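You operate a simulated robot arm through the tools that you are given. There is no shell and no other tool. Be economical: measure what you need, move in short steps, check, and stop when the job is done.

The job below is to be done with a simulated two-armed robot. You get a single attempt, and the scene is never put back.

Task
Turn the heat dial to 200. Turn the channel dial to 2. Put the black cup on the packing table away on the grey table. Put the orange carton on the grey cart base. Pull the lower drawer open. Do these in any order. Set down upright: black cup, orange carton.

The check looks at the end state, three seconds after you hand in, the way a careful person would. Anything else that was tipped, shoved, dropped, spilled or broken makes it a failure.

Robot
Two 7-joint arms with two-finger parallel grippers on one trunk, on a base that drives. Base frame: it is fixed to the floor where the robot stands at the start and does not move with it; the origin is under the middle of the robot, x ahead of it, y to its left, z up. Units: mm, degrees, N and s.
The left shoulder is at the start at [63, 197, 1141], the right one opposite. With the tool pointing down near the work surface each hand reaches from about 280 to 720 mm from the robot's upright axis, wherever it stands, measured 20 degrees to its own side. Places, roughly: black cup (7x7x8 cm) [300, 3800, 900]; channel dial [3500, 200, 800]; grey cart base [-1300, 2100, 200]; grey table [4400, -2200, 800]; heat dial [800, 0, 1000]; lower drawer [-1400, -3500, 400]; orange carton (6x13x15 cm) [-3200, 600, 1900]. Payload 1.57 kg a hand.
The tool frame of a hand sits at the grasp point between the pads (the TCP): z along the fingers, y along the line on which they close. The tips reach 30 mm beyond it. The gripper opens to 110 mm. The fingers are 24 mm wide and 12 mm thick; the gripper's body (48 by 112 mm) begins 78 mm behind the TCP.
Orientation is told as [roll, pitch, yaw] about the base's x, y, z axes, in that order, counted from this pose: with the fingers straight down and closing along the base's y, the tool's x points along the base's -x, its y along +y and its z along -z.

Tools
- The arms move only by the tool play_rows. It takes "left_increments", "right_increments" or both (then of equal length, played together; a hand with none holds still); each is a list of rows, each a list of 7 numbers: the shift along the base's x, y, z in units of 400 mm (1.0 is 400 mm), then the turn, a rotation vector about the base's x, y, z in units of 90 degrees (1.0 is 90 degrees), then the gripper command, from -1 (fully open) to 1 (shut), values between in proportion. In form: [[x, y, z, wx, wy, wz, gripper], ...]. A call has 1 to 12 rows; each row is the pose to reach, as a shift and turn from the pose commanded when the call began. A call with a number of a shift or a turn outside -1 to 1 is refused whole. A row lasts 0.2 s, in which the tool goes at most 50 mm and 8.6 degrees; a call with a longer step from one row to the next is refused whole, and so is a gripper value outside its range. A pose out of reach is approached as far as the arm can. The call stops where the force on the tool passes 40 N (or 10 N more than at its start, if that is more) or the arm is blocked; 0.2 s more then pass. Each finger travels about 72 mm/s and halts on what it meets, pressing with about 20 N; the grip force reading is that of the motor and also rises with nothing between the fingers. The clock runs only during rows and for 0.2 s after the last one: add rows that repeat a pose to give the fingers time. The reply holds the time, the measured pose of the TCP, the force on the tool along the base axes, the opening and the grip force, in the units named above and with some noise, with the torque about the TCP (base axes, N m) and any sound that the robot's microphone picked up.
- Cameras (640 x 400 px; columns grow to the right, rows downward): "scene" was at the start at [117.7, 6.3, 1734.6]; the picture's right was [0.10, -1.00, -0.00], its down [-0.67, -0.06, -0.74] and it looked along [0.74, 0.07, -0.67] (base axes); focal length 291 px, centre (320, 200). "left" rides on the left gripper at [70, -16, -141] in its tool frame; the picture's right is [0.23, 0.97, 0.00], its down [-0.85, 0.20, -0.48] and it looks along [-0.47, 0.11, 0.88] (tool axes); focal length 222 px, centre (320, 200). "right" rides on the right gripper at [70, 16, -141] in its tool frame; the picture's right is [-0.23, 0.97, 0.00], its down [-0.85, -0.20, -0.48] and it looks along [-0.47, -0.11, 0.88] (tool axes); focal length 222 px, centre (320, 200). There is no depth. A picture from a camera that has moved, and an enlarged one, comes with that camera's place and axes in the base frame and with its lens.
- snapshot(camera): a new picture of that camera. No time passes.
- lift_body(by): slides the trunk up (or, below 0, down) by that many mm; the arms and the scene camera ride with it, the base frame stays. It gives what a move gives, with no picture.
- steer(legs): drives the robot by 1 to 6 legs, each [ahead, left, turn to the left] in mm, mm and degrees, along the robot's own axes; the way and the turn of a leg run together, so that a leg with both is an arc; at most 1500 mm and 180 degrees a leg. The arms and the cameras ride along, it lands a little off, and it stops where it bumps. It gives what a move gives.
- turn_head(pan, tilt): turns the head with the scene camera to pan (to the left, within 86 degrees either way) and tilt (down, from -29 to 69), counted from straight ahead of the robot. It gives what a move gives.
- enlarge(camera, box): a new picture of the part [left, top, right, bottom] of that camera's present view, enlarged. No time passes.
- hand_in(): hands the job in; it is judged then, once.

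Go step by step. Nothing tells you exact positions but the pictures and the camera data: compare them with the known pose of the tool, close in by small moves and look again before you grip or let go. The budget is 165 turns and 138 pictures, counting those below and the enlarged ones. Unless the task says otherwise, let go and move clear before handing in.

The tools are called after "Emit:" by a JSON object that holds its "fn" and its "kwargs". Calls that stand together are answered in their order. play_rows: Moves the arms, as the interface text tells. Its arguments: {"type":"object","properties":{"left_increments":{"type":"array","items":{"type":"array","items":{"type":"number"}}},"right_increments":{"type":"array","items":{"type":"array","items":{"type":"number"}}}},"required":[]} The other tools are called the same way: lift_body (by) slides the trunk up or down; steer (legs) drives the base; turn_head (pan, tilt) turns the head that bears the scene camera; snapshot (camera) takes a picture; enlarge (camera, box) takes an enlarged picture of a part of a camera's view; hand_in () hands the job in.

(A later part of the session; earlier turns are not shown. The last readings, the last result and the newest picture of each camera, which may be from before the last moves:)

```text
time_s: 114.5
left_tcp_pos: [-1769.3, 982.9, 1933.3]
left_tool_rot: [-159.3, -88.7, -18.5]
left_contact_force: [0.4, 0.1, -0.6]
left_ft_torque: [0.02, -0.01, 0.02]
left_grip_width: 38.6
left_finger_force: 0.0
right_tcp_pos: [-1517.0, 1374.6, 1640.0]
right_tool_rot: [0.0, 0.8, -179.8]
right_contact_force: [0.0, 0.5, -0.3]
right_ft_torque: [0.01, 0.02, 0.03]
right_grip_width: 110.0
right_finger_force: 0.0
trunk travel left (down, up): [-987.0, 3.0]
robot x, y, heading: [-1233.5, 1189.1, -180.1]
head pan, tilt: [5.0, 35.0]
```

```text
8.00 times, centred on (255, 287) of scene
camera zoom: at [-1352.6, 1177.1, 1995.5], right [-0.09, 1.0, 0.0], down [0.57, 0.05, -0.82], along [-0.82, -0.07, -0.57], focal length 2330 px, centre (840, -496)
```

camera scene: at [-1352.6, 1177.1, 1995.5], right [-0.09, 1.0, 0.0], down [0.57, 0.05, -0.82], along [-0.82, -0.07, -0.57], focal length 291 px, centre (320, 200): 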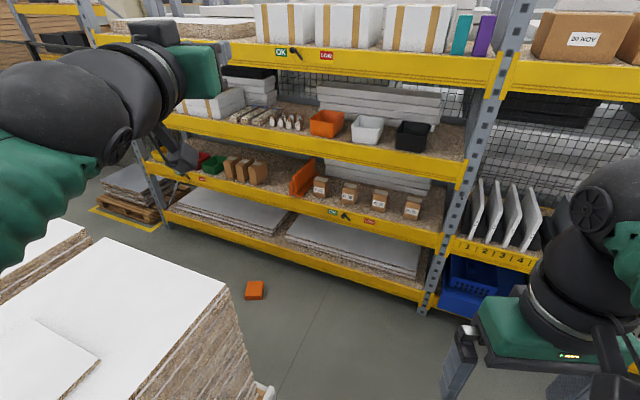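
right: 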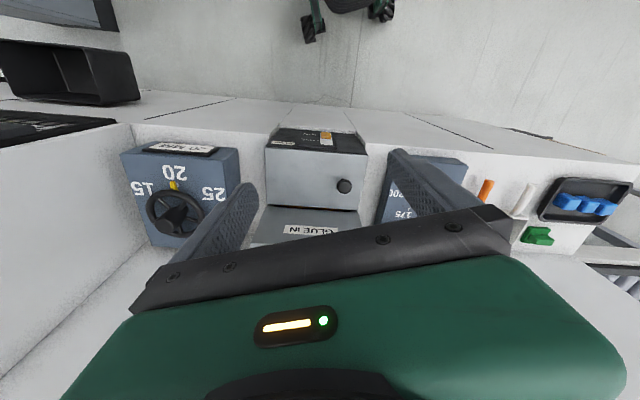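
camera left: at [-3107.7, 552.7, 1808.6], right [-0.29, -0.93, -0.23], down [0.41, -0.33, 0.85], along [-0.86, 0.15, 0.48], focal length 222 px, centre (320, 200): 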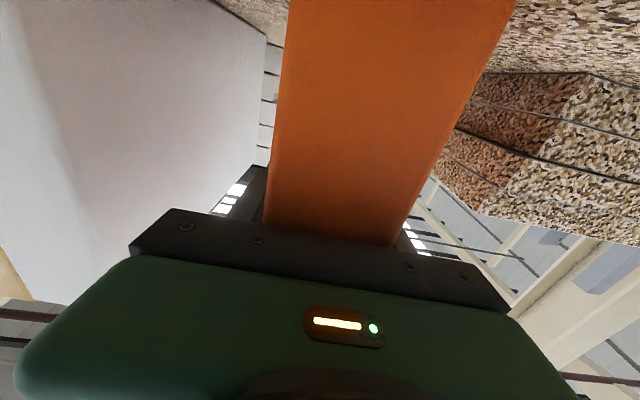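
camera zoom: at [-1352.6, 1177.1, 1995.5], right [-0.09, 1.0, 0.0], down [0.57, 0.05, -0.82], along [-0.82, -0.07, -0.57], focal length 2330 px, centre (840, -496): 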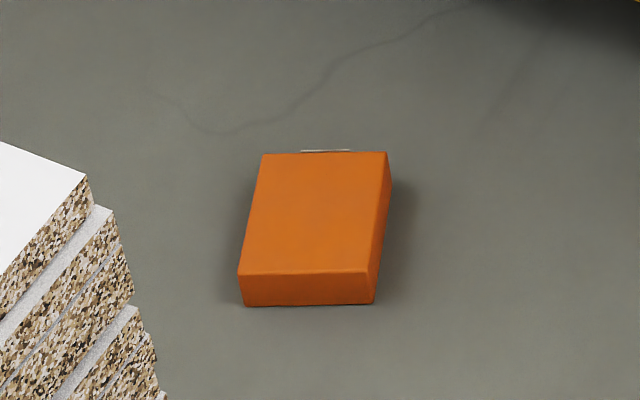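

It lies flat on its broad side with its top pointing away (heading ≈188°), too broad for a top grip. My plan: hook it with an open hand and drag it out of the aisle, stand it up by squeezing with both hands and rotating, then regrip it firmly. First I bring the left hand back to fingers-down.

Emit:
{"fn": "play_rows", "kwargs": {"left_increments": [[0.01, 0, -0.085, 0, -0.09, 0, -0.6], [0.03, 0, -0.17, 0, -0.18, 0, -1], [0.04, 0, -0.255, 0, -0.27, 0, -1], [0.05, 0, -0.34, 0, -0.36, 0, -1], [0.07, 0, -0.425, 0, -0.45, 0, -1], [0.08, 0, -0.51, 0, -0.54, 0, -1], [0.1, 0, -0.595, 0, -0.63, 0, -1], [0.11, 0, -0.68, 0, -0.72, 0, -1], [0.12, 0, -0.765, 0, -0.81, 0, -1], [0.14, 0, -0.85, 0, -0.9, 0, -1], [0.15, 0, -0.935, 0, -0.985, 0, -1], [0.15, 0, -0.935, 0, -0.985, 0, -1]]}}

Emit:
{"fn": "lift_body", "kwargs": {"by": -400}}

```text
time_s: 117.1
left_tcp_pos: [-1705.3, 983.0, 1558.8]
left_tool_rot: [2.3, -2.7, -179.7]
left_contact_force: [-0.2, 0.3, 0.6]
left_ft_torque: [0.01, -0.04, 0.04]
left_grip_width: 109.8
left_finger_force: 0.0
left hand out of reach, approached as far as the arm can: row 11, 12
right_tcp_pos: [-1518.7, 1376.2, 1638.4]
right_tool_rot: [0.0, 0.9, -179.8]
right_contact_force: [-0.4, 0.6, 0.5]
right_ft_torque: [-0.02, -0.02, 0.01]
right_grip_width: 110.1
right_finger_force: 0.2
trunk travel left (down, up): [-987.0, 3.0]
robot x, y, heading: [-1233.2, 1188.1, -180.1]
head pan, tilt: [5.0, 35.0]
```

```text
time_s: 120.9
left_tcp_pos: [-1704.4, 982.6, 1159.2]
left_tool_rot: [2.2, -2.7, -179.7]
left_contact_force: [0.4, 0.6, -0.2]
left_ft_torque: [-0.01, 0.0, -0.01]
left_grip_width: 110.1
left_finger_force: 0.0
right_tcp_pos: [-1518.0, 1374.2, 1239.7]
right_tool_rot: [-0.1, 0.9, -179.8]
right_contact_force: [-0.1, 0.0, -0.1]
right_ft_torque: [-0.01, -0.03, 0.0]
right_grip_width: 109.7
right_finger_force: 0.1
trunk travel left (down, up): [-587.0, 403.0]
robot x, y, heading: [-1232.3, 1185.7, -180.2]
head pan, tilt: [5.0, 35.0]
```

Now I drive back toward the aisle mouth and turn to face the fallen carton.

Emit:
{"fn": "steer", "kwargs": {"legs": [[720, -15, 0], [490, 120, 0], [0, 0, 40]]}}

Emit:
{"fn": "turn_head", "kwargs": {"pan": 10, "tilt": 55}}

Emit:
{"fn": "snapshot", "kwargs": {"camera": "scene"}}

```text
time_s: 129.3
left_tcp_pos: [-2676.5, 625.1, 1158.4]
left_tool_rot: [2.3, -2.8, -139.8]
left_contact_force: [0.1, 0.0, 0.1]
left_ft_torque: [-0.01, 0.03, -0.01]
left_grip_width: 110.2
left_finger_force: 0.0
right_tcp_pos: [-2784.5, 1044.9, 1239.4]
right_tool_rot: [0.0, 0.8, -140.0]
right_contact_force: [0.5, -0.2, -0.9]
right_ft_torque: [-0.01, 0.04, -0.01]
right_grip_width: 110.0
right_finger_force: 0.0
trunk travel left (down, up): [-587.0, 403.0]
robot x, y, heading: [-2445.2, 1083.8, -140.3]
head pan, tilt: [5.0, 35.0]
```

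```text
time_s: 130.1
left_tcp_pos: [-2676.2, 624.6, 1159.7]
left_tool_rot: [2.3, -2.9, -139.8]
left_contact_force: [0.3, 1.1, 0.1]
left_ft_torque: [-0.02, -0.04, -0.01]
left_grip_width: 109.8
left_finger_force: 0.1
right_tcp_pos: [-2784.9, 1044.7, 1239.0]
right_tool_rot: [0.0, 0.9, -140.0]
right_contact_force: [-0.6, 0.1, 0.0]
right_ft_torque: [-0.01, -0.01, 0.01]
right_grip_width: 109.8
right_finger_force: 0.0
trunk travel left (down, up): [-587.0, 403.0]
robot x, y, heading: [-2445.0, 1080.9, -140.3]
head pan, tilt: [10.0, 55.0]
```

```text
81 pictures are left
camera scene: at [-2516.1, 1005.2, 1567.4], right [-0.76, 0.65, 0.0], down [0.53, 0.63, -0.57], along [-0.37, -0.44, -0.82], focal length 291 px, centre (320, 200)
```

scene: 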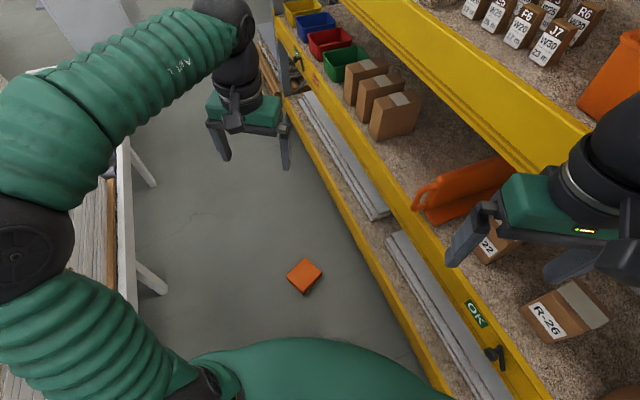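

The carton is confirmed at [-2826, 518]. I tuck the right hand, move closer, and lower the trunk fully.

Emit:
{"fn": "play_rows", "kwargs": {"right_increments": [[0.08, 0.065, 0, 0, 0, 0, -1], [0.15, 0.13, 0, 0, 0, 0, -1]]}}

Emit:
{"fn": "steer", "kwargs": {"legs": [[94, 35, 0]]}}

Emit:
{"fn": "lift_body", "kwargs": {"by": -560}}

Emit:
{"fn": "snapshot", "kwargs": {"camera": "scene"}}

Emit:
{"fn": "snapshot", "kwargs": {"camera": "left"}}

```text
time_s: 130.7
left_tcp_pos: [-2676.6, 624.4, 1158.4]
left_tool_rot: [2.2, -2.9, -139.8]
left_contact_force: [0.7, -0.1, -0.3]
left_ft_torque: [-0.03, -0.01, -0.04]
left_grip_width: 110.1
left_finger_force: 0.0
right_tcp_pos: [-2785.1, 1045.3, 1239.6]
right_tool_rot: [-0.1, 0.8, -140.0]
right_contact_force: [-0.4, -0.3, 0.3]
right_ft_torque: [0.0, 0.03, 0.03]
right_grip_width: 109.9
right_finger_force: 0.2
right hand out of reach, approached as far as the arm can: row 1, 2
trunk travel left (down, up): [-587.0, 403.0]
robot x, y, heading: [-2448.2, 1082.9, -140.0]
head pan, tilt: [10.0, 55.0]
```

```text
time_s: 131.8
left_tcp_pos: [-2732.8, 547.9, 1161.3]
left_tool_rot: [2.7, -2.9, -140.0]
left_contact_force: [0.1, -1.1, 0.4]
left_ft_torque: [-0.05, 0.0, -0.01]
left_grip_width: 109.8
left_finger_force: 0.1
right_tcp_pos: [-2841.0, 969.6, 1238.9]
right_tool_rot: [0.4, 0.7, -140.0]
right_contact_force: [-0.1, 0.5, 0.1]
right_ft_torque: [-0.02, -0.03, 0.01]
right_grip_width: 110.2
right_finger_force: 0.0
trunk travel left (down, up): [-587.0, 403.0]
robot x, y, heading: [-2493.7, 997.3, -140.0]
head pan, tilt: [10.0, 55.0]
```

```text
refused: -560 is not a number from -400 to 400
```

```text
80 pictures are left
camera scene: at [-2573.2, 931.5, 1567.5], right [-0.76, 0.65, -0.01], down [0.53, 0.62, -0.57], along [-0.37, -0.44, -0.82], focal length 291 px, centre (320, 200)
```

scene: 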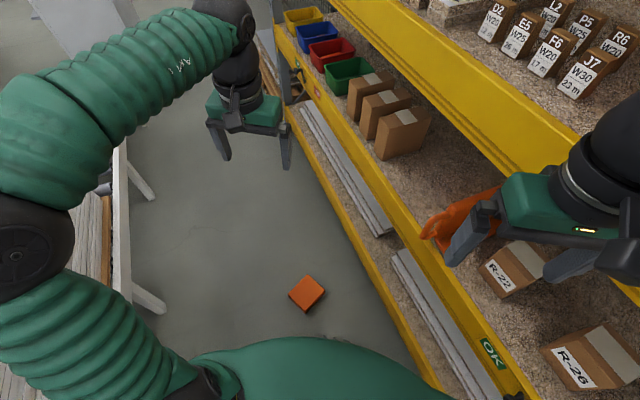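

```text
79 pictures are left
camera left: at [-2688.2, 613.8, 1299.0], right [0.8, -0.6, 0.04], down [-0.52, -0.67, 0.53], along [-0.29, -0.44, -0.85], focal length 222 px, centre (320, 200)
```

left: 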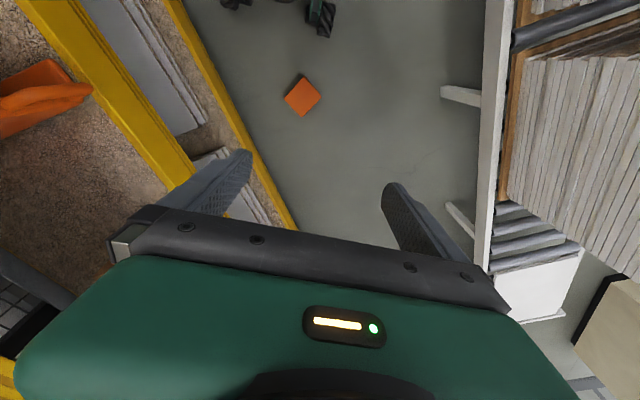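

Trunk steps are limited to 400 mm; I lower in two steps.

Emit:
{"fn": "lift_body", "kwargs": {"by": -400}}

Emit:
{"fn": "lift_body", "kwargs": {"by": -160}}

Emit:
{"fn": "play_rows", "kwargs": {"left_increments": [[-0.03, -0.035, -0.02, 0, 0, 0.08, -1], [-0.06, -0.07, -0.04, 0, 0, 0.16, -1], [-0.09, -0.105, -0.06, 0, 0, 0.24, -1], [-0.12, -0.14, -0.08, 0, 0, 0.32, -1], [-0.15, -0.175, -0.1, 0, 0, 0.4, -1], [-0.18, -0.21, -0.12, 0, 0, 0.48, -1], [-0.2, -0.245, -0.14, 0, 0, 0.56, -1], [-0.22, -0.28, -0.16, 0, 0, 0.64, -1], [-0.22, -0.28, -0.25, 0, 0, 0.64, -1], [-0.22, -0.28, -0.36, 0, 0, 0.64, -1], [-0.22, -0.28, -0.48, 0, 0, 0.64, -1]]}}

Emit:
{"fn": "snapshot", "kwargs": {"camera": "scene"}}

Emit:
{"fn": "snapshot", "kwargs": {"camera": "left"}}

```text
time_s: 135.7
left_tcp_pos: [-2727.6, 538.8, 759.5]
left_tool_rot: [2.2, -2.8, -139.9]
left_contact_force: [-0.4, -0.2, -0.2]
left_ft_torque: [0.01, -0.03, 0.01]
left_grip_width: 110.3
left_finger_force: 0.1
right_tcp_pos: [-2834.0, 960.9, 839.9]
right_tool_rot: [-0.1, 0.8, -140.0]
right_contact_force: [-0.5, 0.3, -0.3]
right_ft_torque: [0.0, -0.03, -0.01]
right_grip_width: 109.6
right_finger_force: 0.0
trunk travel left (down, up): [-187.0, 803.0]
robot x, y, heading: [-2497.8, 994.7, -140.3]
head pan, tilt: [10.0, 55.0]
```

```text
time_s: 137.5
left_tcp_pos: [-2727.7, 539.9, 600.0]
left_tool_rot: [2.2, -2.8, -139.9]
left_contact_force: [0.4, -0.2, 0.1]
left_ft_torque: [-0.01, 0.03, -0.05]
left_grip_width: 110.2
left_finger_force: 0.1
right_tcp_pos: [-2834.8, 961.4, 679.2]
right_tool_rot: [0.0, 0.8, -139.9]
right_contact_force: [0.4, -0.1, 0.2]
right_ft_torque: [0.04, 0.0, -0.01]
right_grip_width: 110.0
right_finger_force: 0.0
trunk travel left (down, up): [-27.0, 963.0]
robot x, y, heading: [-2496.5, 995.7, -140.2]
head pan, tilt: [10.0, 55.0]
```

```text
time_s: 139.9
left_tcp_pos: [-2681.6, 519.3, 480.8]
left_tool_rot: [2.1, -2.8, -82.3]
left_contact_force: [-0.6, -1.3, 0.2]
left_ft_torque: [0.03, -0.01, -0.01]
left_grip_width: 109.9
left_finger_force: 0.1
left hand out of reach, approached as far as the arm can: row 1, 2, 3, 4, 5, 6, 7, 8, 9, 10, 11
right_tcp_pos: [-2834.3, 960.7, 679.8]
right_tool_rot: [-0.2, 0.9, -140.0]
right_contact_force: [0.2, -0.1, -0.3]
right_ft_torque: [0.02, 0.02, -0.02]
right_grip_width: 109.9
right_finger_force: 0.0
trunk travel left (down, up): [-27.0, 963.0]
robot x, y, heading: [-2497.8, 998.7, -140.2]
head pan, tilt: [10.0, 55.0]
```

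```text
78 pictures are left
camera scene: at [-2566.1, 920.4, 1007.3], right [-0.76, 0.65, 0.0], down [0.53, 0.63, -0.57], along [-0.37, -0.44, -0.82], focal length 291 px, centre (320, 200)
```

scene: 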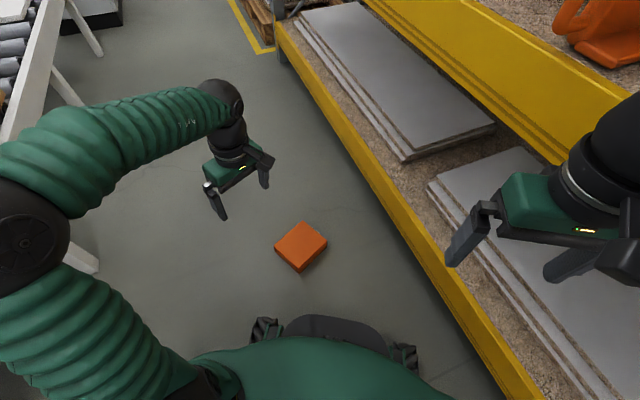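

```text
77 pictures are left
camera left: at [-2713.4, 591.4, 619.2], right [0.93, 0.36, 0.02], down [0.29, -0.8, 0.53], along [0.21, -0.49, -0.85], focal length 222 px, centre (320, 200)
```

left: 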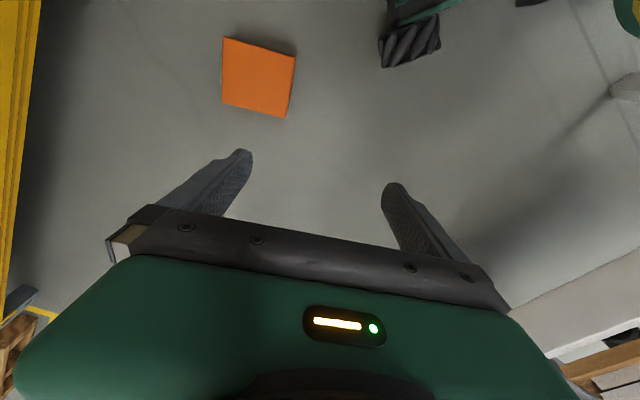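

The arm reaches farther when lower. I continue down to about z 160, above the carton's height, and check.

Emit:
{"fn": "play_rows", "kwargs": {"left_increments": [[0, 0, -0.1, 0, 0, 0, -1], [0, 0, -0.2, 0, 0, 0, -1], [0, 0, -0.3, 0, 0, 0, -1], [0, 0, -0.4, 0, 0, 0, -1], [0, 0, -0.5, 0, 0, 0, -1], [0, 0, -0.6, 0, 0, 0, -1], [0, 0, -0.6, 0, 0, 0, -1]]}}

Emit:
{"fn": "snapshot", "kwargs": {"camera": "scene"}}

```text
time_s: 141.5
left_tcp_pos: [-2611.6, 561.0, 351.3]
left_tool_rot: [2.2, -2.8, -82.3]
left_contact_force: [-0.8, 1.1, 0.4]
left_ft_torque: [-0.01, -0.01, 0.03]
left_grip_width: 110.0
left_finger_force: 0.0
left hand out of reach, approached as far as the arm can: row 1, 2, 3, 4, 5, 6, 7
right_tcp_pos: [-2834.1, 959.2, 679.0]
right_tool_rot: [-0.2, 0.8, -140.0]
right_contact_force: [-1.0, 0.5, 0.6]
right_ft_torque: [-0.01, 0.03, 0.0]
right_grip_width: 109.9
right_finger_force: 0.2
trunk travel left (down, up): [-27.0, 963.0]
robot x, y, heading: [-2497.7, 998.8, -140.1]
head pan, tilt: [10.0, 55.0]
```

```text
76 pictures are left
camera scene: at [-2566.0, 920.4, 1007.3], right [-0.76, 0.65, 0.0], down [0.53, 0.63, -0.57], along [-0.37, -0.44, -0.82], focal length 291 px, centre (320, 200)
```

scene: 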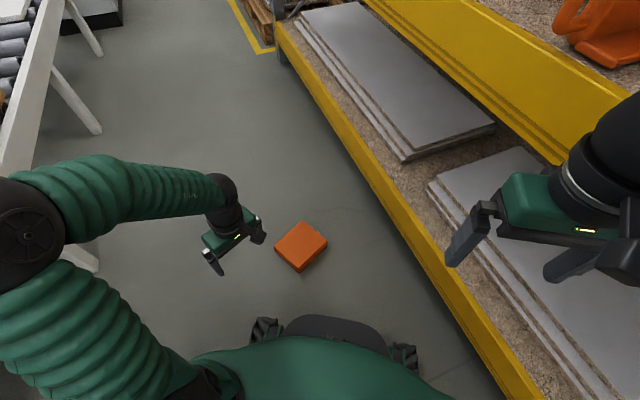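

The arm seems limited by its wrist twist. I rotate the hand back toward the robot's heading and see whether reach improves.

Emit:
{"fn": "play_rows", "kwargs": {"left_increments": [[0, 0, 0, 0, 0, -0.08, -1], [0, 0, 0, 0, 0, -0.16, -1], [0, 0, 0, 0, 0, -0.24, -1], [0, 0, 0, 0, 0, -0.32, -1], [0, 0, 0, 0, 0, -0.4, -1], [0, 0, 0, 0, 0, -0.48, -1], [0, 0, 0, 0, 0, -0.56, -1], [0, 0, 0, 0, 0, -0.64, -1], [0, 0, 0, 0, 0, -0.64, -1]]}}

```text
time_s: 143.5
left_tcp_pos: [-2612.8, 560.6, 352.5]
left_tool_rot: [2.1, -2.8, -140.1]
left_contact_force: [0.0, -0.7, -0.4]
left_ft_torque: [-0.01, 0.02, -0.03]
left_grip_width: 110.0
left_finger_force: 0.1
right_tcp_pos: [-2833.9, 961.4, 678.8]
right_tool_rot: [0.0, 0.8, -139.9]
right_contact_force: [-0.5, 0.1, 0.7]
right_ft_torque: [0.02, 0.02, -0.01]
right_grip_width: 110.1
right_finger_force: 0.1
trunk travel left (down, up): [-27.0, 963.0]
robot x, y, heading: [-2497.7, 997.2, -140.2]
head pan, tilt: [10.0, 55.0]
```

The commanded pose follows the reached one. With the hand aligned to the heading I try reaching out and down again.

Emit:
{"fn": "play_rows", "kwargs": {"left_increments": [[-0.08, -0.05, -0.04, 0, 0, 0, -1], [-0.16, -0.1, -0.08, 0, 0, 0, -1], [-0.24, -0.15, -0.12, 0, 0, 0, -1], [-0.32, -0.2, -0.16, 0, 0, 0, -1], [-0.32, -0.2, -0.16, 0, 0, 0, -1]]}}

```text
time_s: 144.7
left_tcp_pos: [-2641.6, 544.2, 373.5]
left_tool_rot: [2.3, -2.8, -139.9]
left_contact_force: [-0.5, -0.7, 0.6]
left_ft_torque: [-0.03, 0.05, -0.01]
left_grip_width: 110.1
left_finger_force: 0.0
left hand out of reach, approached as far as the arm can: row 1, 2, 3, 4, 5
right_tcp_pos: [-2834.7, 960.1, 679.0]
right_tool_rot: [-0.1, 0.9, -140.0]
right_contact_force: [-0.5, -0.2, -0.4]
right_ft_torque: [0.0, 0.03, 0.01]
right_grip_width: 109.9
right_finger_force: 0.0
trunk travel left (down, up): [-27.0, 963.0]
robot x, y, heading: [-2493.6, 995.1, -140.2]
head pan, tilt: [10.0, 55.0]
```

The left arm appears stuck in an odd posture. I bring it back to its starting configuration to free it.

Emit:
{"fn": "play_rows", "kwargs": {"left_increments": [[-0.015, 0.002, 0.1, 0.01, -0.002, 0, -1], [-0.03, 0.005, 0.2, 0.02, -0.004, 0, -1], [-0.045, 0.008, 0.3, 0.03, -0.006, 0, -1], [-0.06, 0.01, 0.4, 0.04, -0.007, 0, -1], [-0.08, 0.015, 0.5, 0.04, -0.007, 0, -1], [-0.1, 0.02, 0.6, 0.04, -0.007, 0, -1], [-0.12, 0.025, 0.7, 0.04, -0.007, 0, -1], [-0.15, 0.025, 0.74, 0.04, -0.007, 0, -1], [-0.15, 0.025, 0.74, 0.04, -0.007, 0, -1]]}}

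Emit:
{"fn": "snapshot", "kwargs": {"camera": "scene"}}

```text
time_s: 146.7
left_tcp_pos: [-2702.2, 552.9, 668.0]
left_tool_rot: [-0.2, 0.1, -139.8]
left_contact_force: [-0.1, 0.3, -0.1]
left_ft_torque: [0.02, -0.01, 0.03]
left_grip_width: 110.1
left_finger_force: 0.0
right_tcp_pos: [-2833.9, 959.9, 679.0]
right_tool_rot: [-0.2, 0.8, -140.0]
right_contact_force: [1.3, 0.6, 0.6]
right_ft_torque: [0.01, 0.0, 0.03]
right_grip_width: 110.0
right_finger_force: 0.0
trunk travel left (down, up): [-27.0, 963.0]
robot x, y, heading: [-2497.7, 998.6, -139.9]
head pan, tilt: [10.0, 55.0]
```

```text
75 pictures are left
camera scene: at [-2566.2, 920.4, 1007.3], right [-0.76, 0.65, 0.0], down [0.53, 0.63, -0.57], along [-0.37, -0.44, -0.82], focal length 291 px, centre (320, 200)
```

scene: 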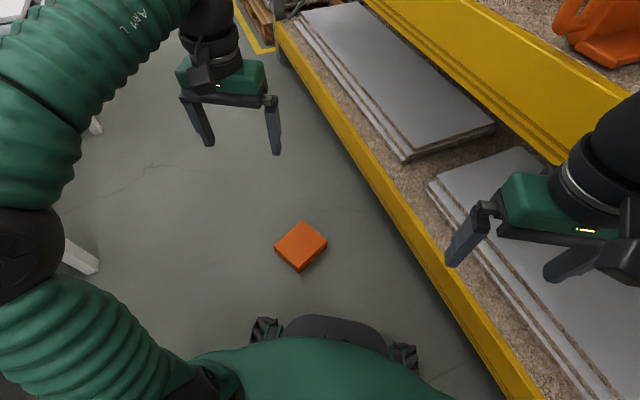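

In the starting posture again. Now I reach outward while lowering, as worked at the dial.

Emit:
{"fn": "play_rows", "kwargs": {"left_increments": [[-0.07, -0.06, -0.06, 0, 0, 0, -1], [-0.14, -0.12, -0.12, 0, 0, 0, -1], [-0.21, -0.18, -0.2, 0, 0, 0, -1], [-0.27, -0.23, -0.29, 0, 0, 0, -1], [-0.28, -0.24, -0.4, 0, 0, 0, -1], [-0.28, -0.24, -0.5, 0, 0, 0, -1], [-0.28, -0.24, -0.6, 0, 0, 0, -1], [-0.28, -0.24, -0.7, 0, 0, 0, -1]]}}

```text
time_s: 148.5
left_tcp_pos: [-2688.7, 536.4, 460.2]
left_tool_rot: [0.0, -0.2, -139.9]
left_contact_force: [-0.1, -1.0, -0.4]
left_ft_torque: [0.04, 0.0, 0.02]
left_grip_width: 109.8
left_finger_force: 0.1
left hand out of reach, approached as far as the arm can: row 1, 2, 3, 4, 5, 6, 7, 8
right_tcp_pos: [-2834.5, 960.7, 679.8]
right_tool_rot: [-0.1, 0.8, -140.0]
right_contact_force: [0.3, -0.1, 0.6]
right_ft_torque: [-0.01, -0.02, -0.01]
right_grip_width: 110.0
right_finger_force: 0.0
trunk travel left (down, up): [-27.0, 963.0]
robot x, y, heading: [-2496.3, 997.6, -140.1]
head pan, tilt: [10.0, 55.0]
```

The wrist-bend limit suggests the elbow hangs too low. I try tilting the fingers back toward the robot to force the elbow up, then straighten.

Emit:
{"fn": "play_rows", "kwargs": {"left_increments": [[0, 0, 0.08, 0.04, -0.048, 0, -1], [0, 0, 0.16, 0.09, -0.107, 0, -1], [0, 0, 0.24, 0.14, -0.166, 0, -1], [0, 0, 0.24, 0.19, -0.225, 0, -1], [0, 0, 0.24, 0.24, -0.285, 0, -1], [0, 0, 0.24, 0.29, -0.345, 0, -1], [0, 0, 0.24, 0.34, -0.405, 0, -1], [0, 0, 0.24, 0.34, -0.405, 0, -1]]}}

Emit:
{"fn": "snapshot", "kwargs": {"camera": "scene"}}

```text
time_s: 150.3
left_tcp_pos: [-2528.9, 614.3, 577.9]
left_tool_rot: [6.2, 44.4, -136.1]
left_contact_force: [0.5, -0.6, -0.4]
left_ft_torque: [-0.01, 0.01, 0.0]
left_grip_width: 110.0
left_finger_force: 0.1
left hand out of reach, approached as far as the arm can: row 1, 2, 3, 4, 5, 6, 7, 8
right_tcp_pos: [-2834.7, 960.3, 679.9]
right_tool_rot: [-0.2, 0.7, -140.0]
right_contact_force: [-0.9, 0.2, 0.9]
right_ft_torque: [-0.02, -0.01, 0.03]
right_grip_width: 109.9
right_finger_force: 0.0
trunk travel left (down, up): [-27.0, 963.0]
robot x, y, heading: [-2495.6, 1000.8, -140.2]
head pan, tilt: [10.0, 55.0]
```

```text
74 pictures are left
camera scene: at [-2565.9, 920.3, 1007.3], right [-0.76, 0.65, 0.0], down [0.53, 0.63, -0.57], along [-0.37, -0.44, -0.82], focal length 291 px, centre (320, 200)
```

scene: 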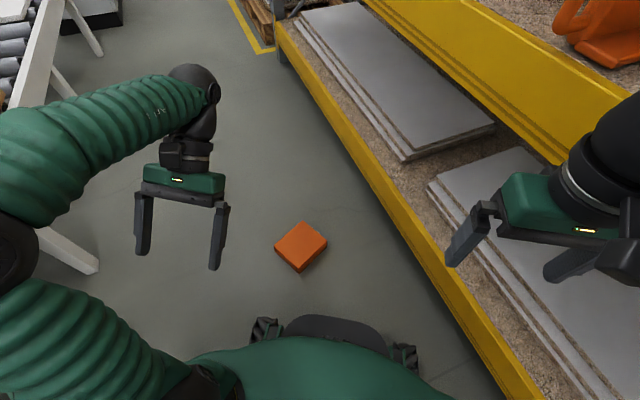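

I'll see whether the right arm, still in its original posture, reaches the floor properly; I turn left 35° so the carton is on its side.

Emit:
{"fn": "steer", "kwargs": {"legs": [[0, 0, 35]]}}

Emit:
{"fn": "play_rows", "kwargs": {"right_increments": [[-0.03, -0.05, -0.1, 0, 0, 0, -1], [-0.06, -0.1, -0.2, 0, 0, 0, -1], [-0.09, -0.15, -0.3, 0, 0, 0, -1], [-0.12, -0.2, -0.4, 0, 0, 0, -1], [-0.15, -0.25, -0.5, 0, 0, 0, -1], [-0.15, -0.25, -0.6, 0, 0, 0, -1], [-0.15, -0.25, -0.7, 0, 0, 0, -1], [-0.15, -0.25, -0.8, 0, 0, 0, -1]]}}

Emit:
{"fn": "snapshot", "kwargs": {"camera": "scene"}}

```text
time_s: 152.4
left_tcp_pos: [-2301.0, 664.4, 578.3]
left_tool_rot: [6.1, 44.2, -100.9]
left_contact_force: [0.5, 0.5, -0.1]
left_ft_torque: [0.0, 0.01, 0.03]
left_grip_width: 110.0
left_finger_force: 0.1
right_tcp_pos: [-2750.6, 772.7, 679.5]
right_tool_rot: [-0.2, 0.8, -104.7]
right_contact_force: [0.1, -0.2, 0.3]
right_ft_torque: [0.01, 0.02, 0.02]
right_grip_width: 110.2
right_finger_force: 0.1
trunk travel left (down, up): [-27.0, 963.0]
robot x, y, heading: [-2497.4, 996.5, -105.1]
head pan, tilt: [10.0, 55.0]
```

```text
time_s: 154.2
left_tcp_pos: [-2300.8, 665.5, 578.3]
left_tool_rot: [6.3, 44.1, -100.8]
left_contact_force: [0.2, 0.7, -0.1]
left_ft_torque: [-0.01, 0.01, 0.03]
left_grip_width: 110.0
left_finger_force: 0.1
right_tcp_pos: [-2810.0, 673.1, 359.3]
right_tool_rot: [-0.1, 0.7, -104.9]
right_contact_force: [0.7, 0.4, -0.1]
right_ft_torque: [0.0, 0.0, 0.03]
right_grip_width: 110.0
right_finger_force: 0.0
trunk travel left (down, up): [-27.0, 963.0]
robot x, y, heading: [-2497.8, 993.2, -105.0]
head pan, tilt: [10.0, 55.0]
```

```text
73 pictures are left
camera scene: at [-2510.0, 893.0, 1007.3], right [-1.0, 0.09, 0.0], down [0.07, 0.82, -0.57], along [-0.05, -0.57, -0.82], focal length 291 px, centre (320, 200)
```

scene: 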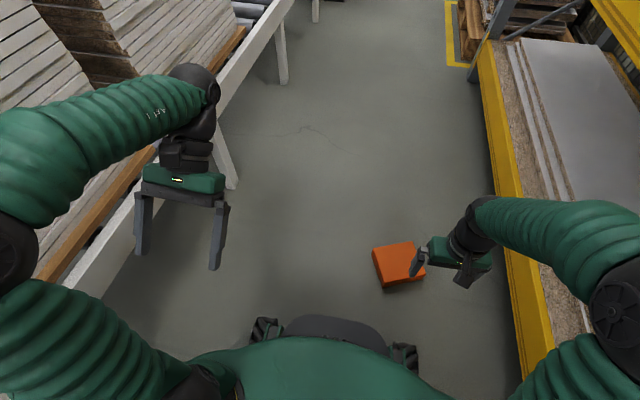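

The right arm reaches well. I take its open hand over the carton to the far side and turn it parallel to the carton's face.

Emit:
{"fn": "play_rows", "kwargs": {"right_increments": [[0, -0.1, -0.06, 0, 0, 0.045, -1], [0, -0.2, -0.12, 0, 0, 0.09, -1], [-0.01, -0.3, -0.18, 0, 0, 0.135, -1], [-0.02, -0.4, -0.24, 0, 0, 0.18, -1], [-0.02, -0.5, -0.3, 0, 0, 0.225, -1], [-0.025, -0.6, -0.36, 0, 0, 0.256, -1], [-0.025, -0.6, -0.42, 0, 0, 0.256, -1]]}}

Emit:
{"fn": "snapshot", "kwargs": {"camera": "scene"}}

Emit:
{"fn": "snapshot", "kwargs": {"camera": "right"}}

```text
time_s: 155.8
left_tcp_pos: [-2300.1, 664.9, 577.7]
left_tool_rot: [6.2, 44.2, -100.9]
left_contact_force: [0.5, 0.1, 0.2]
left_ft_torque: [0.01, 0.02, 0.0]
left_grip_width: 110.1
left_finger_force: 0.2
right_tcp_pos: [-2821.9, 433.3, 190.0]
right_tool_rot: [-0.1, 0.9, -81.7]
right_contact_force: [0.0, 0.4, -0.1]
right_ft_torque: [0.01, -0.01, 0.02]
right_grip_width: 110.3
right_finger_force: 0.1
trunk travel left (down, up): [-27.0, 963.0]
robot x, y, heading: [-2498.3, 996.9, -105.2]
head pan, tilt: [10.0, 55.0]
```

```text
72 pictures are left
camera scene: at [-2510.0, 892.1, 1007.2], right [-1.0, 0.09, 0.0], down [0.07, 0.82, -0.57], along [-0.05, -0.57, -0.82], focal length 291 px, centre (320, 200)
```

scene: 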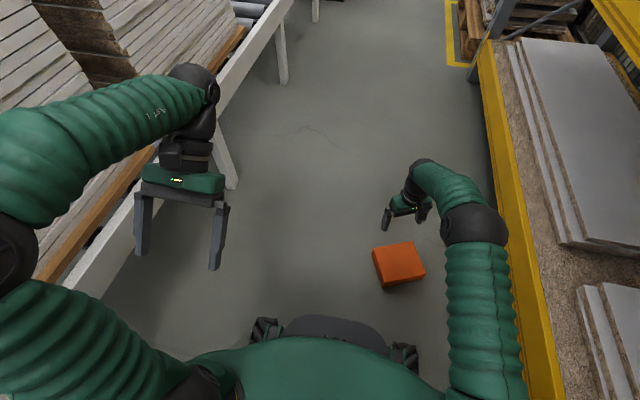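

```text
71 pictures are left
camera right: at [-2814.6, 502.0, 331.3], right [1.0, -0.08, 0.0], down [-0.07, -0.88, 0.47], along [-0.04, -0.46, -0.89], focal length 222 px, centre (320, 200)
```

right: 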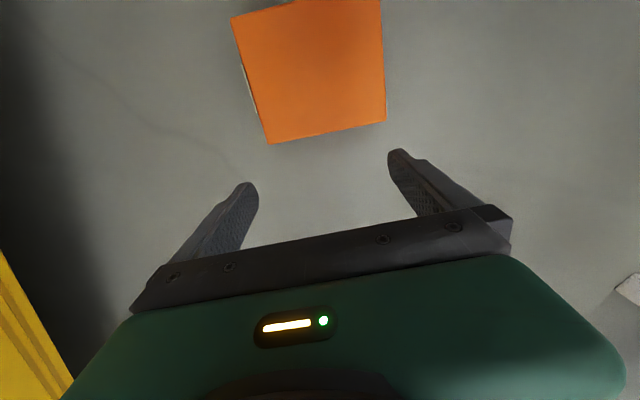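

The hand is just behind the carton. I lower it to 45 mm (tips ~15 mm above the floor).

Emit:
{"fn": "play_rows", "kwargs": {"right_increments": [[0.01, -0.03, -0.1, 0, 0, 0, -1], [0.015, -0.03, -0.2, 0, 0, 0, -1], [0.015, -0.03, -0.3, 0, 0, 0, -1], [0.015, -0.03, -0.36, 0, 0, 0, -1]]}}

Emit:
{"fn": "snapshot", "kwargs": {"camera": "right"}}

```text
time_s: 156.8
left_tcp_pos: [-2299.8, 665.9, 578.4]
left_tool_rot: [6.1, 44.2, -100.9]
left_contact_force: [-0.1, 0.5, 0.9]
left_ft_torque: [0.01, 0.02, 0.02]
left_grip_width: 110.0
left_finger_force: 0.1
right_tcp_pos: [-2814.3, 426.6, 50.5]
right_tool_rot: [0.0, 0.9, -81.7]
right_contact_force: [-0.5, 0.3, -0.9]
right_ft_torque: [-0.03, 0.05, 0.0]
right_grip_width: 109.7
right_finger_force: 0.0
right hand out of reach, approached as far as the arm can: row 4
trunk travel left (down, up): [-27.0, 963.0]
robot x, y, heading: [-2494.1, 997.1, -105.0]
head pan, tilt: [10.0, 55.0]
```

```text
70 pictures are left
camera right: at [-2807.8, 495.6, 190.5], right [1.0, -0.08, 0.0], down [-0.07, -0.88, 0.47], along [-0.04, -0.46, -0.88], focal length 222 px, centre (320, 200)
```

right: 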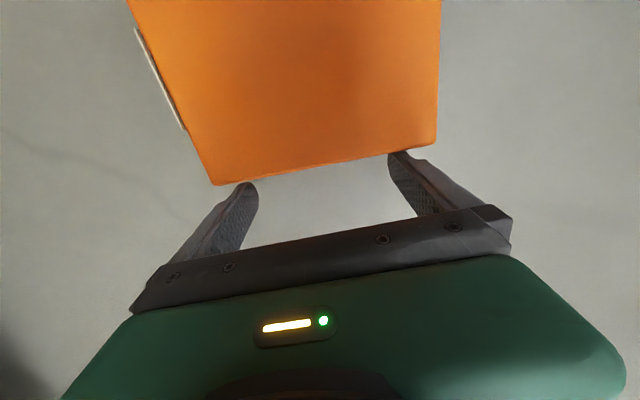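

Well placed. I drag the carton backward in short legs and check.

Emit:
{"fn": "steer", "kwargs": {"legs": [[-100, 0, 0], [-320, -20, 0]]}}

Emit:
{"fn": "snapshot", "kwargs": {"camera": "right"}}

```text
time_s: 159.7
left_tcp_pos: [-2212.4, 1079.2, 578.2]
left_tool_rot: [6.0, 44.2, -101.0]
left_contact_force: [-0.4, -1.2, -0.6]
left_ft_torque: [-0.01, 0.0, 0.04]
left_grip_width: 109.9
left_finger_force: 0.1
right_tcp_pos: [-2724.1, 842.3, 51.2]
right_tool_rot: [0.0, 0.9, -81.9]
right_contact_force: [-0.8, 0.2, 0.3]
right_ft_torque: [0.02, 0.0, -0.02]
right_grip_width: 110.0
right_finger_force: 0.1
trunk travel left (down, up): [-27.0, 963.0]
robot x, y, heading: [-2402.8, 1410.2, -105.0]
head pan, tilt: [10.0, 55.0]
```

```text
69 pictures are left
camera right: at [-2718.3, 910.7, 190.7], right [1.0, -0.09, 0.0], down [-0.08, -0.88, 0.47], along [-0.04, -0.46, -0.88], focal length 222 px, centre (320, 200)
```

right: 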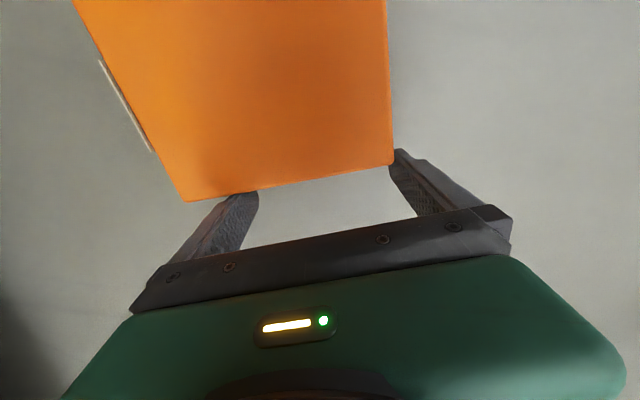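

It follows. I drag further by about 410 mm.

Emit:
{"fn": "steer", "kwargs": {"legs": [[-406, -68, 0]]}}

Emit:
{"fn": "snapshot", "kwargs": {"camera": "right"}}

Emit:
{"fn": "snapshot", "kwargs": {"camera": "scene"}}

```text
time_s: 162.2
left_tcp_pos: [-2171.9, 1488.1, 578.9]
left_tool_rot: [6.1, 44.2, -101.0]
left_contact_force: [0.5, -0.1, -0.1]
left_ft_torque: [0.01, 0.02, 0.02]
left_grip_width: 109.9
left_finger_force: 0.0
right_tcp_pos: [-2686.1, 1250.6, 50.2]
right_tool_rot: [-0.1, 0.8, -81.9]
right_contact_force: [0.9, 0.7, -0.4]
right_ft_torque: [-0.01, -0.01, -0.01]
right_grip_width: 109.9
right_finger_force: 0.1
trunk travel left (down, up): [-27.0, 963.0]
robot x, y, heading: [-2362.6, 1822.3, -105.4]
head pan, tilt: [10.0, 55.0]
```

```text
68 pictures are left
camera right: at [-2679.3, 1319.3, 191.2], right [1.0, -0.09, 0.0], down [-0.08, -0.88, 0.47], along [-0.04, -0.46, -0.88], focal length 222 px, centre (320, 200)
```

right: 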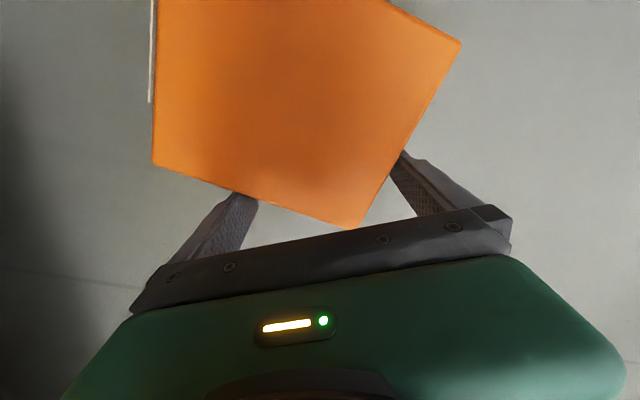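

```text
67 pictures are left
camera scene: at [-2380.3, 1715.3, 1007.2], right [-1.0, 0.09, 0.0], down [0.07, 0.82, -0.57], along [-0.05, -0.57, -0.82], focal length 291 px, centre (320, 200)
```

scene: 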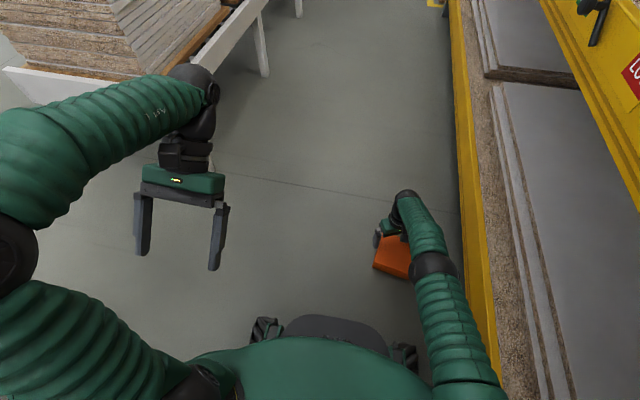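

The carton now lies at about [-2698, 1308], top pointing to heading ≈153°. I raise the right hand and try to re-posture the left arm by reaching it forward with the fingers pitched ahead.

Emit:
{"fn": "play_rows", "kwargs": {"right_increments": [[0, -0.02, 0.08, 0, 0, 0, -1], [0, -0.02, 0.16, 0, 0, 0, -1], [0, -0.02, 0.26, 0, 0, 0, -1], [0, -0.02, 0.38, 0, 0, 0, -1], [0, -0.02, 0.5, 0, 0, 0, -1], [0, 0.05, 0.6, 0, 0, 0, -1], [0, 0.1, 0.7, 0, 0, 0, -1], [0, 0.15, 0.8, 0, 0, 0, -1], [0, 0.2, 0.9, 0, 0, 0, -1], [0, 0.2, 0.9, 0, 0, 0, -1], [0, 0.2, 0.9, 0, 0, 0, -1]], "left_increments": [[-0.03, -0.06, -0.06, -0.088, 0.024, 0, -1], [-0.06, -0.12, -0.12, -0.175, 0.048, 0, -1], [-0.09, -0.18, -0.19, -0.263, 0.073, 0, -1], [-0.12, -0.24, -0.25, -0.35, 0.097, 0, -1], [-0.15, -0.3, -0.32, -0.438, 0.121, 0, -1], [-0.17, -0.36, -0.38, -0.526, 0.145, 0, -1], [-0.2, -0.42, -0.45, -0.613, 0.169, 0, -1], [-0.23, -0.48, -0.51, -0.7, 0.193, 0, -1], [-0.26, -0.54, -0.58, -0.789, 0.218, 0, -1], [-0.29, -0.6, -0.64, -0.876, 0.242, 0, -1], [-0.32, -0.66, -0.7, -0.964, 0.266, 0, -1]]}}

Emit:
{"fn": "snapshot", "kwargs": {"camera": "scene"}}

```text
time_s: 164.6
left_tcp_pos: [-2227.3, 1282.1, 378.0]
left_tool_rot: [-1.7, -45.2, -97.2]
left_contact_force: [-4.0, -0.8, 0.7]
left_ft_torque: [0.11, -0.31, 0.12]
left_grip_width: 109.9
left_finger_force: 0.1
left hand out of reach, approached as far as the arm can: row 8, 9, 10, 11
right_tcp_pos: [-2685.6, 1331.0, 412.3]
right_tool_rot: [-0.2, 0.8, -81.9]
right_contact_force: [0.6, 0.4, -0.1]
right_ft_torque: [0.02, 0.02, 0.03]
right_grip_width: 110.1
right_finger_force: 0.0
trunk travel left (down, up): [-27.0, 963.0]
robot x, y, heading: [-2363.7, 1818.3, -105.1]
head pan, tilt: [10.0, 55.0]
```

```text
66 pictures are left
camera scene: at [-2379.3, 1715.4, 1007.2], right [-1.0, 0.09, 0.0], down [0.07, 0.82, -0.57], along [-0.05, -0.57, -0.82], focal length 291 px, centre (320, 200)
```

scene: 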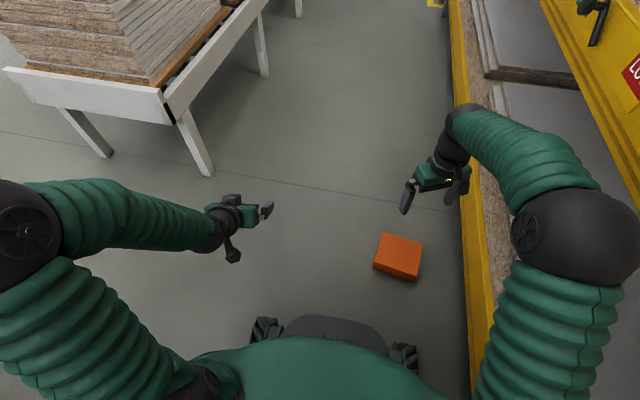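

The left elbow hangs low, so straight-down reach is limited. Since I only need to press from the side, I'll let the left fingers point down-and-inward instead; first back to vertical, then roll.

Emit:
{"fn": "play_rows", "kwargs": {"left_increments": [[0.01, 0.02, 0.02, 0.09, -0.024, 0, 1], [0.02, 0.04, 0.04, 0.18, -0.048, 0, 1], [0.03, 0.06, 0.06, 0.27, -0.072, 0, 1], [0.04, 0.08, 0.08, 0.36, -0.097, 0, 1], [0.05, 0.1, 0.1, 0.45, -0.12, 0, 1], [0.06, 0.1, 0.1, 0.483, -0.13, 0, 1]]}}

Emit:
{"fn": "play_rows", "kwargs": {"left_increments": [[0, 0, -0.04, 0.023, 0.085, 0, 1], [0, 0, -0.08, 0.046, 0.17, 0, 1], [0, 0, -0.12, 0.07, 0.255, 0, 1], [0, 0, -0.16, 0.092, 0.34, 0, 1], [0, 0, -0.2, 0.115, 0.425, 0, 1], [0, 0, -0.26, 0.13, 0.483, 0, 1], [0, 0, -0.34, 0.13, 0.483, 0, 1], [0, 0, -0.42, 0.13, 0.483, 0, 1], [0, 0, -0.5, 0.13, 0.483, 0, 1]]}}

Emit:
{"fn": "snapshot", "kwargs": {"camera": "scene"}}

```text
time_s: 166.0
left_tcp_pos: [-2205.9, 1331.0, 424.8]
left_tool_rot: [2.8, -0.9, -102.1]
left_contact_force: [-0.4, 1.3, -0.6]
left_ft_torque: [-0.01, -0.01, 0.03]
left_grip_width: 0.1
left_finger_force: 19.9
left hand out of reach, approached as far as the arm can: row 2, 3, 6
right_tcp_pos: [-2685.8, 1329.9, 411.4]
right_tool_rot: [-0.1, 0.7, -81.9]
right_contact_force: [-0.2, 0.8, -0.4]
right_ft_torque: [0.0, 0.07, 0.05]
right_grip_width: 110.1
right_finger_force: 0.1
trunk travel left (down, up): [-27.0, 963.0]
robot x, y, heading: [-2367.5, 1818.2, -105.1]
head pan, tilt: [10.0, 55.0]
```

```text
time_s: 168.0
left_tcp_pos: [-2246.9, 1450.9, 402.9]
left_tool_rot: [-41.9, 1.4, -102.3]
left_contact_force: [-0.8, -1.0, 0.9]
left_ft_torque: [0.02, 0.0, -0.02]
left_grip_width: 0.3
left_finger_force: 20.2
left hand out of reach, approached as far as the arm can: row 1, 2, 3, 4, 5, 6, 7, 8, 9
right_tcp_pos: [-2685.4, 1330.1, 410.8]
right_tool_rot: [-0.1, 0.7, -81.9]
right_contact_force: [0.4, 0.2, -0.4]
right_ft_torque: [0.0, 0.0, 0.01]
right_grip_width: 109.7
right_finger_force: 0.1
trunk travel left (down, up): [-27.0, 963.0]
robot x, y, heading: [-2366.1, 1817.2, -104.9]
head pan, tilt: [10.0, 55.0]
```

```text
65 pictures are left
camera scene: at [-2380.1, 1715.8, 1007.2], right [-1.0, 0.09, 0.0], down [0.07, 0.82, -0.57], along [-0.05, -0.57, -0.82], focal length 291 px, centre (320, 200)
```

scene: 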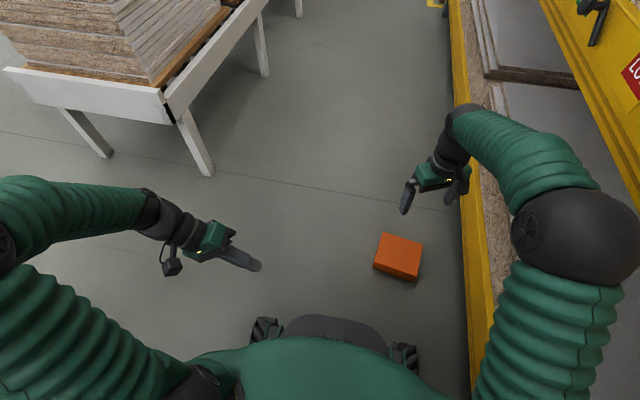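

That doesn't help the height. I'll straighten the arm far out (fingers forward), where the elbow can swing freely, then fold back with the fingers tilted so the elbow goes up.

Emit:
{"fn": "play_rows", "kwargs": {"left_increments": [[0, 0, 0.04, -0.023, -0.085, 0, 1], [0, -0.02, 0.08, -0.046, -0.17, 0, 1], [0, -0.04, 0.12, -0.07, -0.255, 0, 1], [0, -0.06, 0.12, -0.092, -0.34, 0, 1], [0, -0.08, 0.12, -0.115, -0.425, 0, 1], [0, -0.1, 0.12, -0.125, -0.46, 0, 1]]}}

Emit:
{"fn": "play_rows", "kwargs": {"left_increments": [[-0.02, -0.07, 0, -0.085, 0.023, 0, 1], [-0.04, -0.14, 0, -0.17, 0.046, 0, 1], [-0.06, -0.21, 0, -0.255, 0.07, 0, 1], [-0.08, -0.28, 0, -0.34, 0.092, 0, 1], [-0.1, -0.35, 0, -0.425, 0.115, 0, 1], [-0.12, -0.42, 0, -0.51, 0.138, 0, 1], [-0.14, -0.49, 0, -0.595, 0.16, 0, 1], [-0.16, -0.56, 0, -0.68, 0.184, 0, 1], [-0.18, -0.63, 0, -0.765, 0.207, 0, 1], [-0.2, -0.7, 0, -0.8, 0.216, 0, 1], [-0.22, -0.77, 0, -0.8, 0.216, 0, 1]]}}

Emit:
{"fn": "play_rows", "kwargs": {"left_increments": [[-0.03, -0.1, 0, 0, 0, 0, 1], [-0.06, -0.2, 0, 0, 0, 0, 1], [-0.09, -0.3, 0, 0, 0, 0, 1], [-0.12, -0.4, 0, 0, 0, 0, 1]]}}

Emit:
{"fn": "snapshot", "kwargs": {"camera": "scene"}}

```text
time_s: 169.3
left_tcp_pos: [-2258.2, 1423.7, 452.9]
left_tool_rot: [-14.2, -0.5, -101.5]
left_contact_force: [-0.4, 0.3, -0.2]
left_ft_torque: [-0.01, 0.01, -0.01]
left_grip_width: 0.1
left_finger_force: 19.7
right_tcp_pos: [-2684.4, 1329.7, 410.8]
right_tool_rot: [-0.2, 0.7, -81.9]
right_contact_force: [0.2, -0.5, -0.3]
right_ft_torque: [-0.03, 0.03, 0.02]
right_grip_width: 109.9
right_finger_force: 0.1
trunk travel left (down, up): [-27.0, 963.0]
robot x, y, heading: [-2366.6, 1819.2, -105.3]
head pan, tilt: [10.0, 55.0]
stopped in row 6 (left hand): the arm was blocked; the commanded pose is now the measured one
```

```text
time_s: 171.7
left_tcp_pos: [-2344.9, 1116.1, 451.8]
left_tool_rot: [-27.2, -74.7, -91.3]
left_contact_force: [-0.2, -1.0, -0.2]
left_ft_torque: [-0.03, 0.04, -0.03]
left_grip_width: 0.0
left_finger_force: 20.5
right_tcp_pos: [-2685.8, 1330.4, 411.0]
right_tool_rot: [-0.1, 0.7, -82.0]
right_contact_force: [0.1, 0.0, 0.2]
right_ft_torque: [0.01, 0.01, -0.05]
right_grip_width: 109.9
right_finger_force: 0.1
trunk travel left (down, up): [-27.0, 963.0]
robot x, y, heading: [-2366.0, 1818.4, -105.0]
head pan, tilt: [10.0, 55.0]
```

```text
time_s: 172.7
left_tcp_pos: [-2393.6, 954.0, 450.4]
left_tool_rot: [-27.2, -74.6, -91.3]
left_contact_force: [0.2, 0.1, 0.6]
left_ft_torque: [0.01, -0.03, -0.02]
left_grip_width: 0.2
left_finger_force: 20.2
right_tcp_pos: [-2685.1, 1329.6, 411.9]
right_tool_rot: [0.0, 0.6, -81.9]
right_contact_force: [0.0, -0.6, -0.5]
right_ft_torque: [-0.02, 0.03, 0.01]
right_grip_width: 110.0
right_finger_force: 0.0
trunk travel left (down, up): [-27.0, 963.0]
robot x, y, heading: [-2365.7, 1822.6, -105.1]
head pan, tilt: [10.0, 55.0]
```

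```text
64 pictures are left
camera scene: at [-2380.6, 1714.6, 1007.1], right [-1.0, 0.09, 0.0], down [0.07, 0.82, -0.57], along [-0.05, -0.57, -0.82], focal length 291 px, centre (320, 200)
```

scene: 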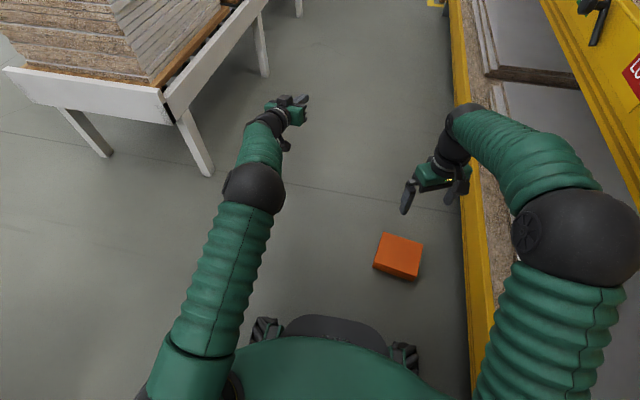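

The arm extended straight and fine. Now I fold back to fingers-down while lowering.

Emit:
{"fn": "play_rows", "kwargs": {"left_increments": [[0.01, 0.04, -0.05, 0.09, -0.024, 0, 1], [0.02, 0.09, -0.1, 0.18, -0.048, 0, 1], [0.035, 0.135, -0.15, 0.27, -0.072, 0, 1], [0.05, 0.18, -0.2, 0.36, -0.097, 0, 1], [0.06, 0.225, -0.25, 0.45, -0.12, 0, 1], [0.07, 0.27, -0.3, 0.54, -0.145, 0, 1], [0.085, 0.315, -0.35, 0.63, -0.17, 0, 1], [0.1, 0.36, -0.4, 0.72, -0.194, 0, 1], [0.11, 0.405, -0.45, 0.8, -0.216, 0, 1], [0.12, 0.45, -0.5, 0.8, -0.216, 0, 1], [0.13, 0.49, -0.55, 0.8, -0.216, 0, 1]]}}

Emit:
{"fn": "snapshot", "kwargs": {"camera": "scene"}}

```text
time_s: 175.1
left_tcp_pos: [-2340.8, 1150.7, 232.2]
left_tool_rot: [-14.0, -0.6, -101.4]
left_contact_force: [0.5, 0.2, 0.4]
left_ft_torque: [-0.03, 0.01, 0.01]
left_grip_width: 0.0
left_finger_force: 20.4
right_tcp_pos: [-2687.2, 1328.9, 411.5]
right_tool_rot: [-0.1, 0.7, -82.0]
right_contact_force: [0.5, 0.9, 0.6]
right_ft_torque: [0.0, 0.02, -0.01]
right_grip_width: 109.9
right_finger_force: 0.1
trunk travel left (down, up): [-27.0, 963.0]
robot x, y, heading: [-2366.5, 1819.9, -105.2]
head pan, tilt: [10.0, 55.0]
```

```text
63 pictures are left
camera scene: at [-2380.7, 1714.8, 1007.1], right [-1.0, 0.09, 0.0], down [0.07, 0.82, -0.57], along [-0.05, -0.57, -0.82], focal length 291 px, centre (320, 200)
```

scene: 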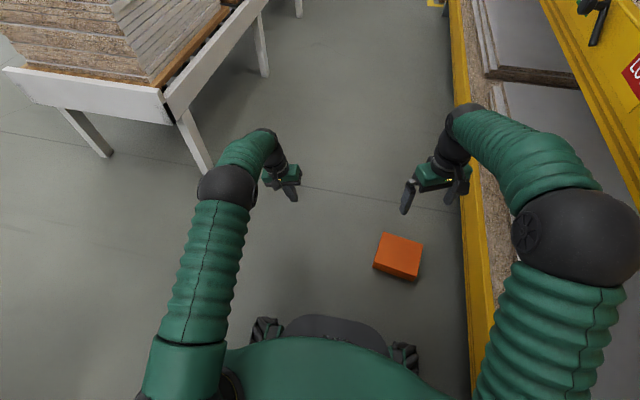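

Both arms now reach the floor. I zoom on the carton to get its exact pose.

Emit:
{"fn": "enlarge", "kwargs": {"camera": "scene", "box": [350, 220, 446, 280]}}

```text
6.67 times, centred on (398, 250) of scene
camera zoom: at [-2380.7, 1714.8, 1007.1], right [-1.0, 0.09, 0.0], down [0.07, 0.82, -0.57], along [-0.05, -0.57, -0.82], focal length 1941 px, centre (-200, -133)
```

zoom: 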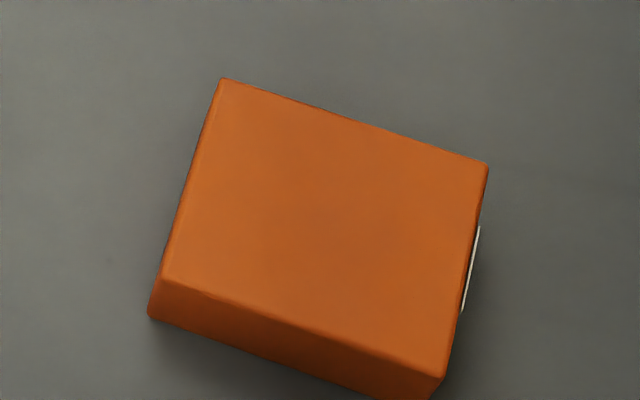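

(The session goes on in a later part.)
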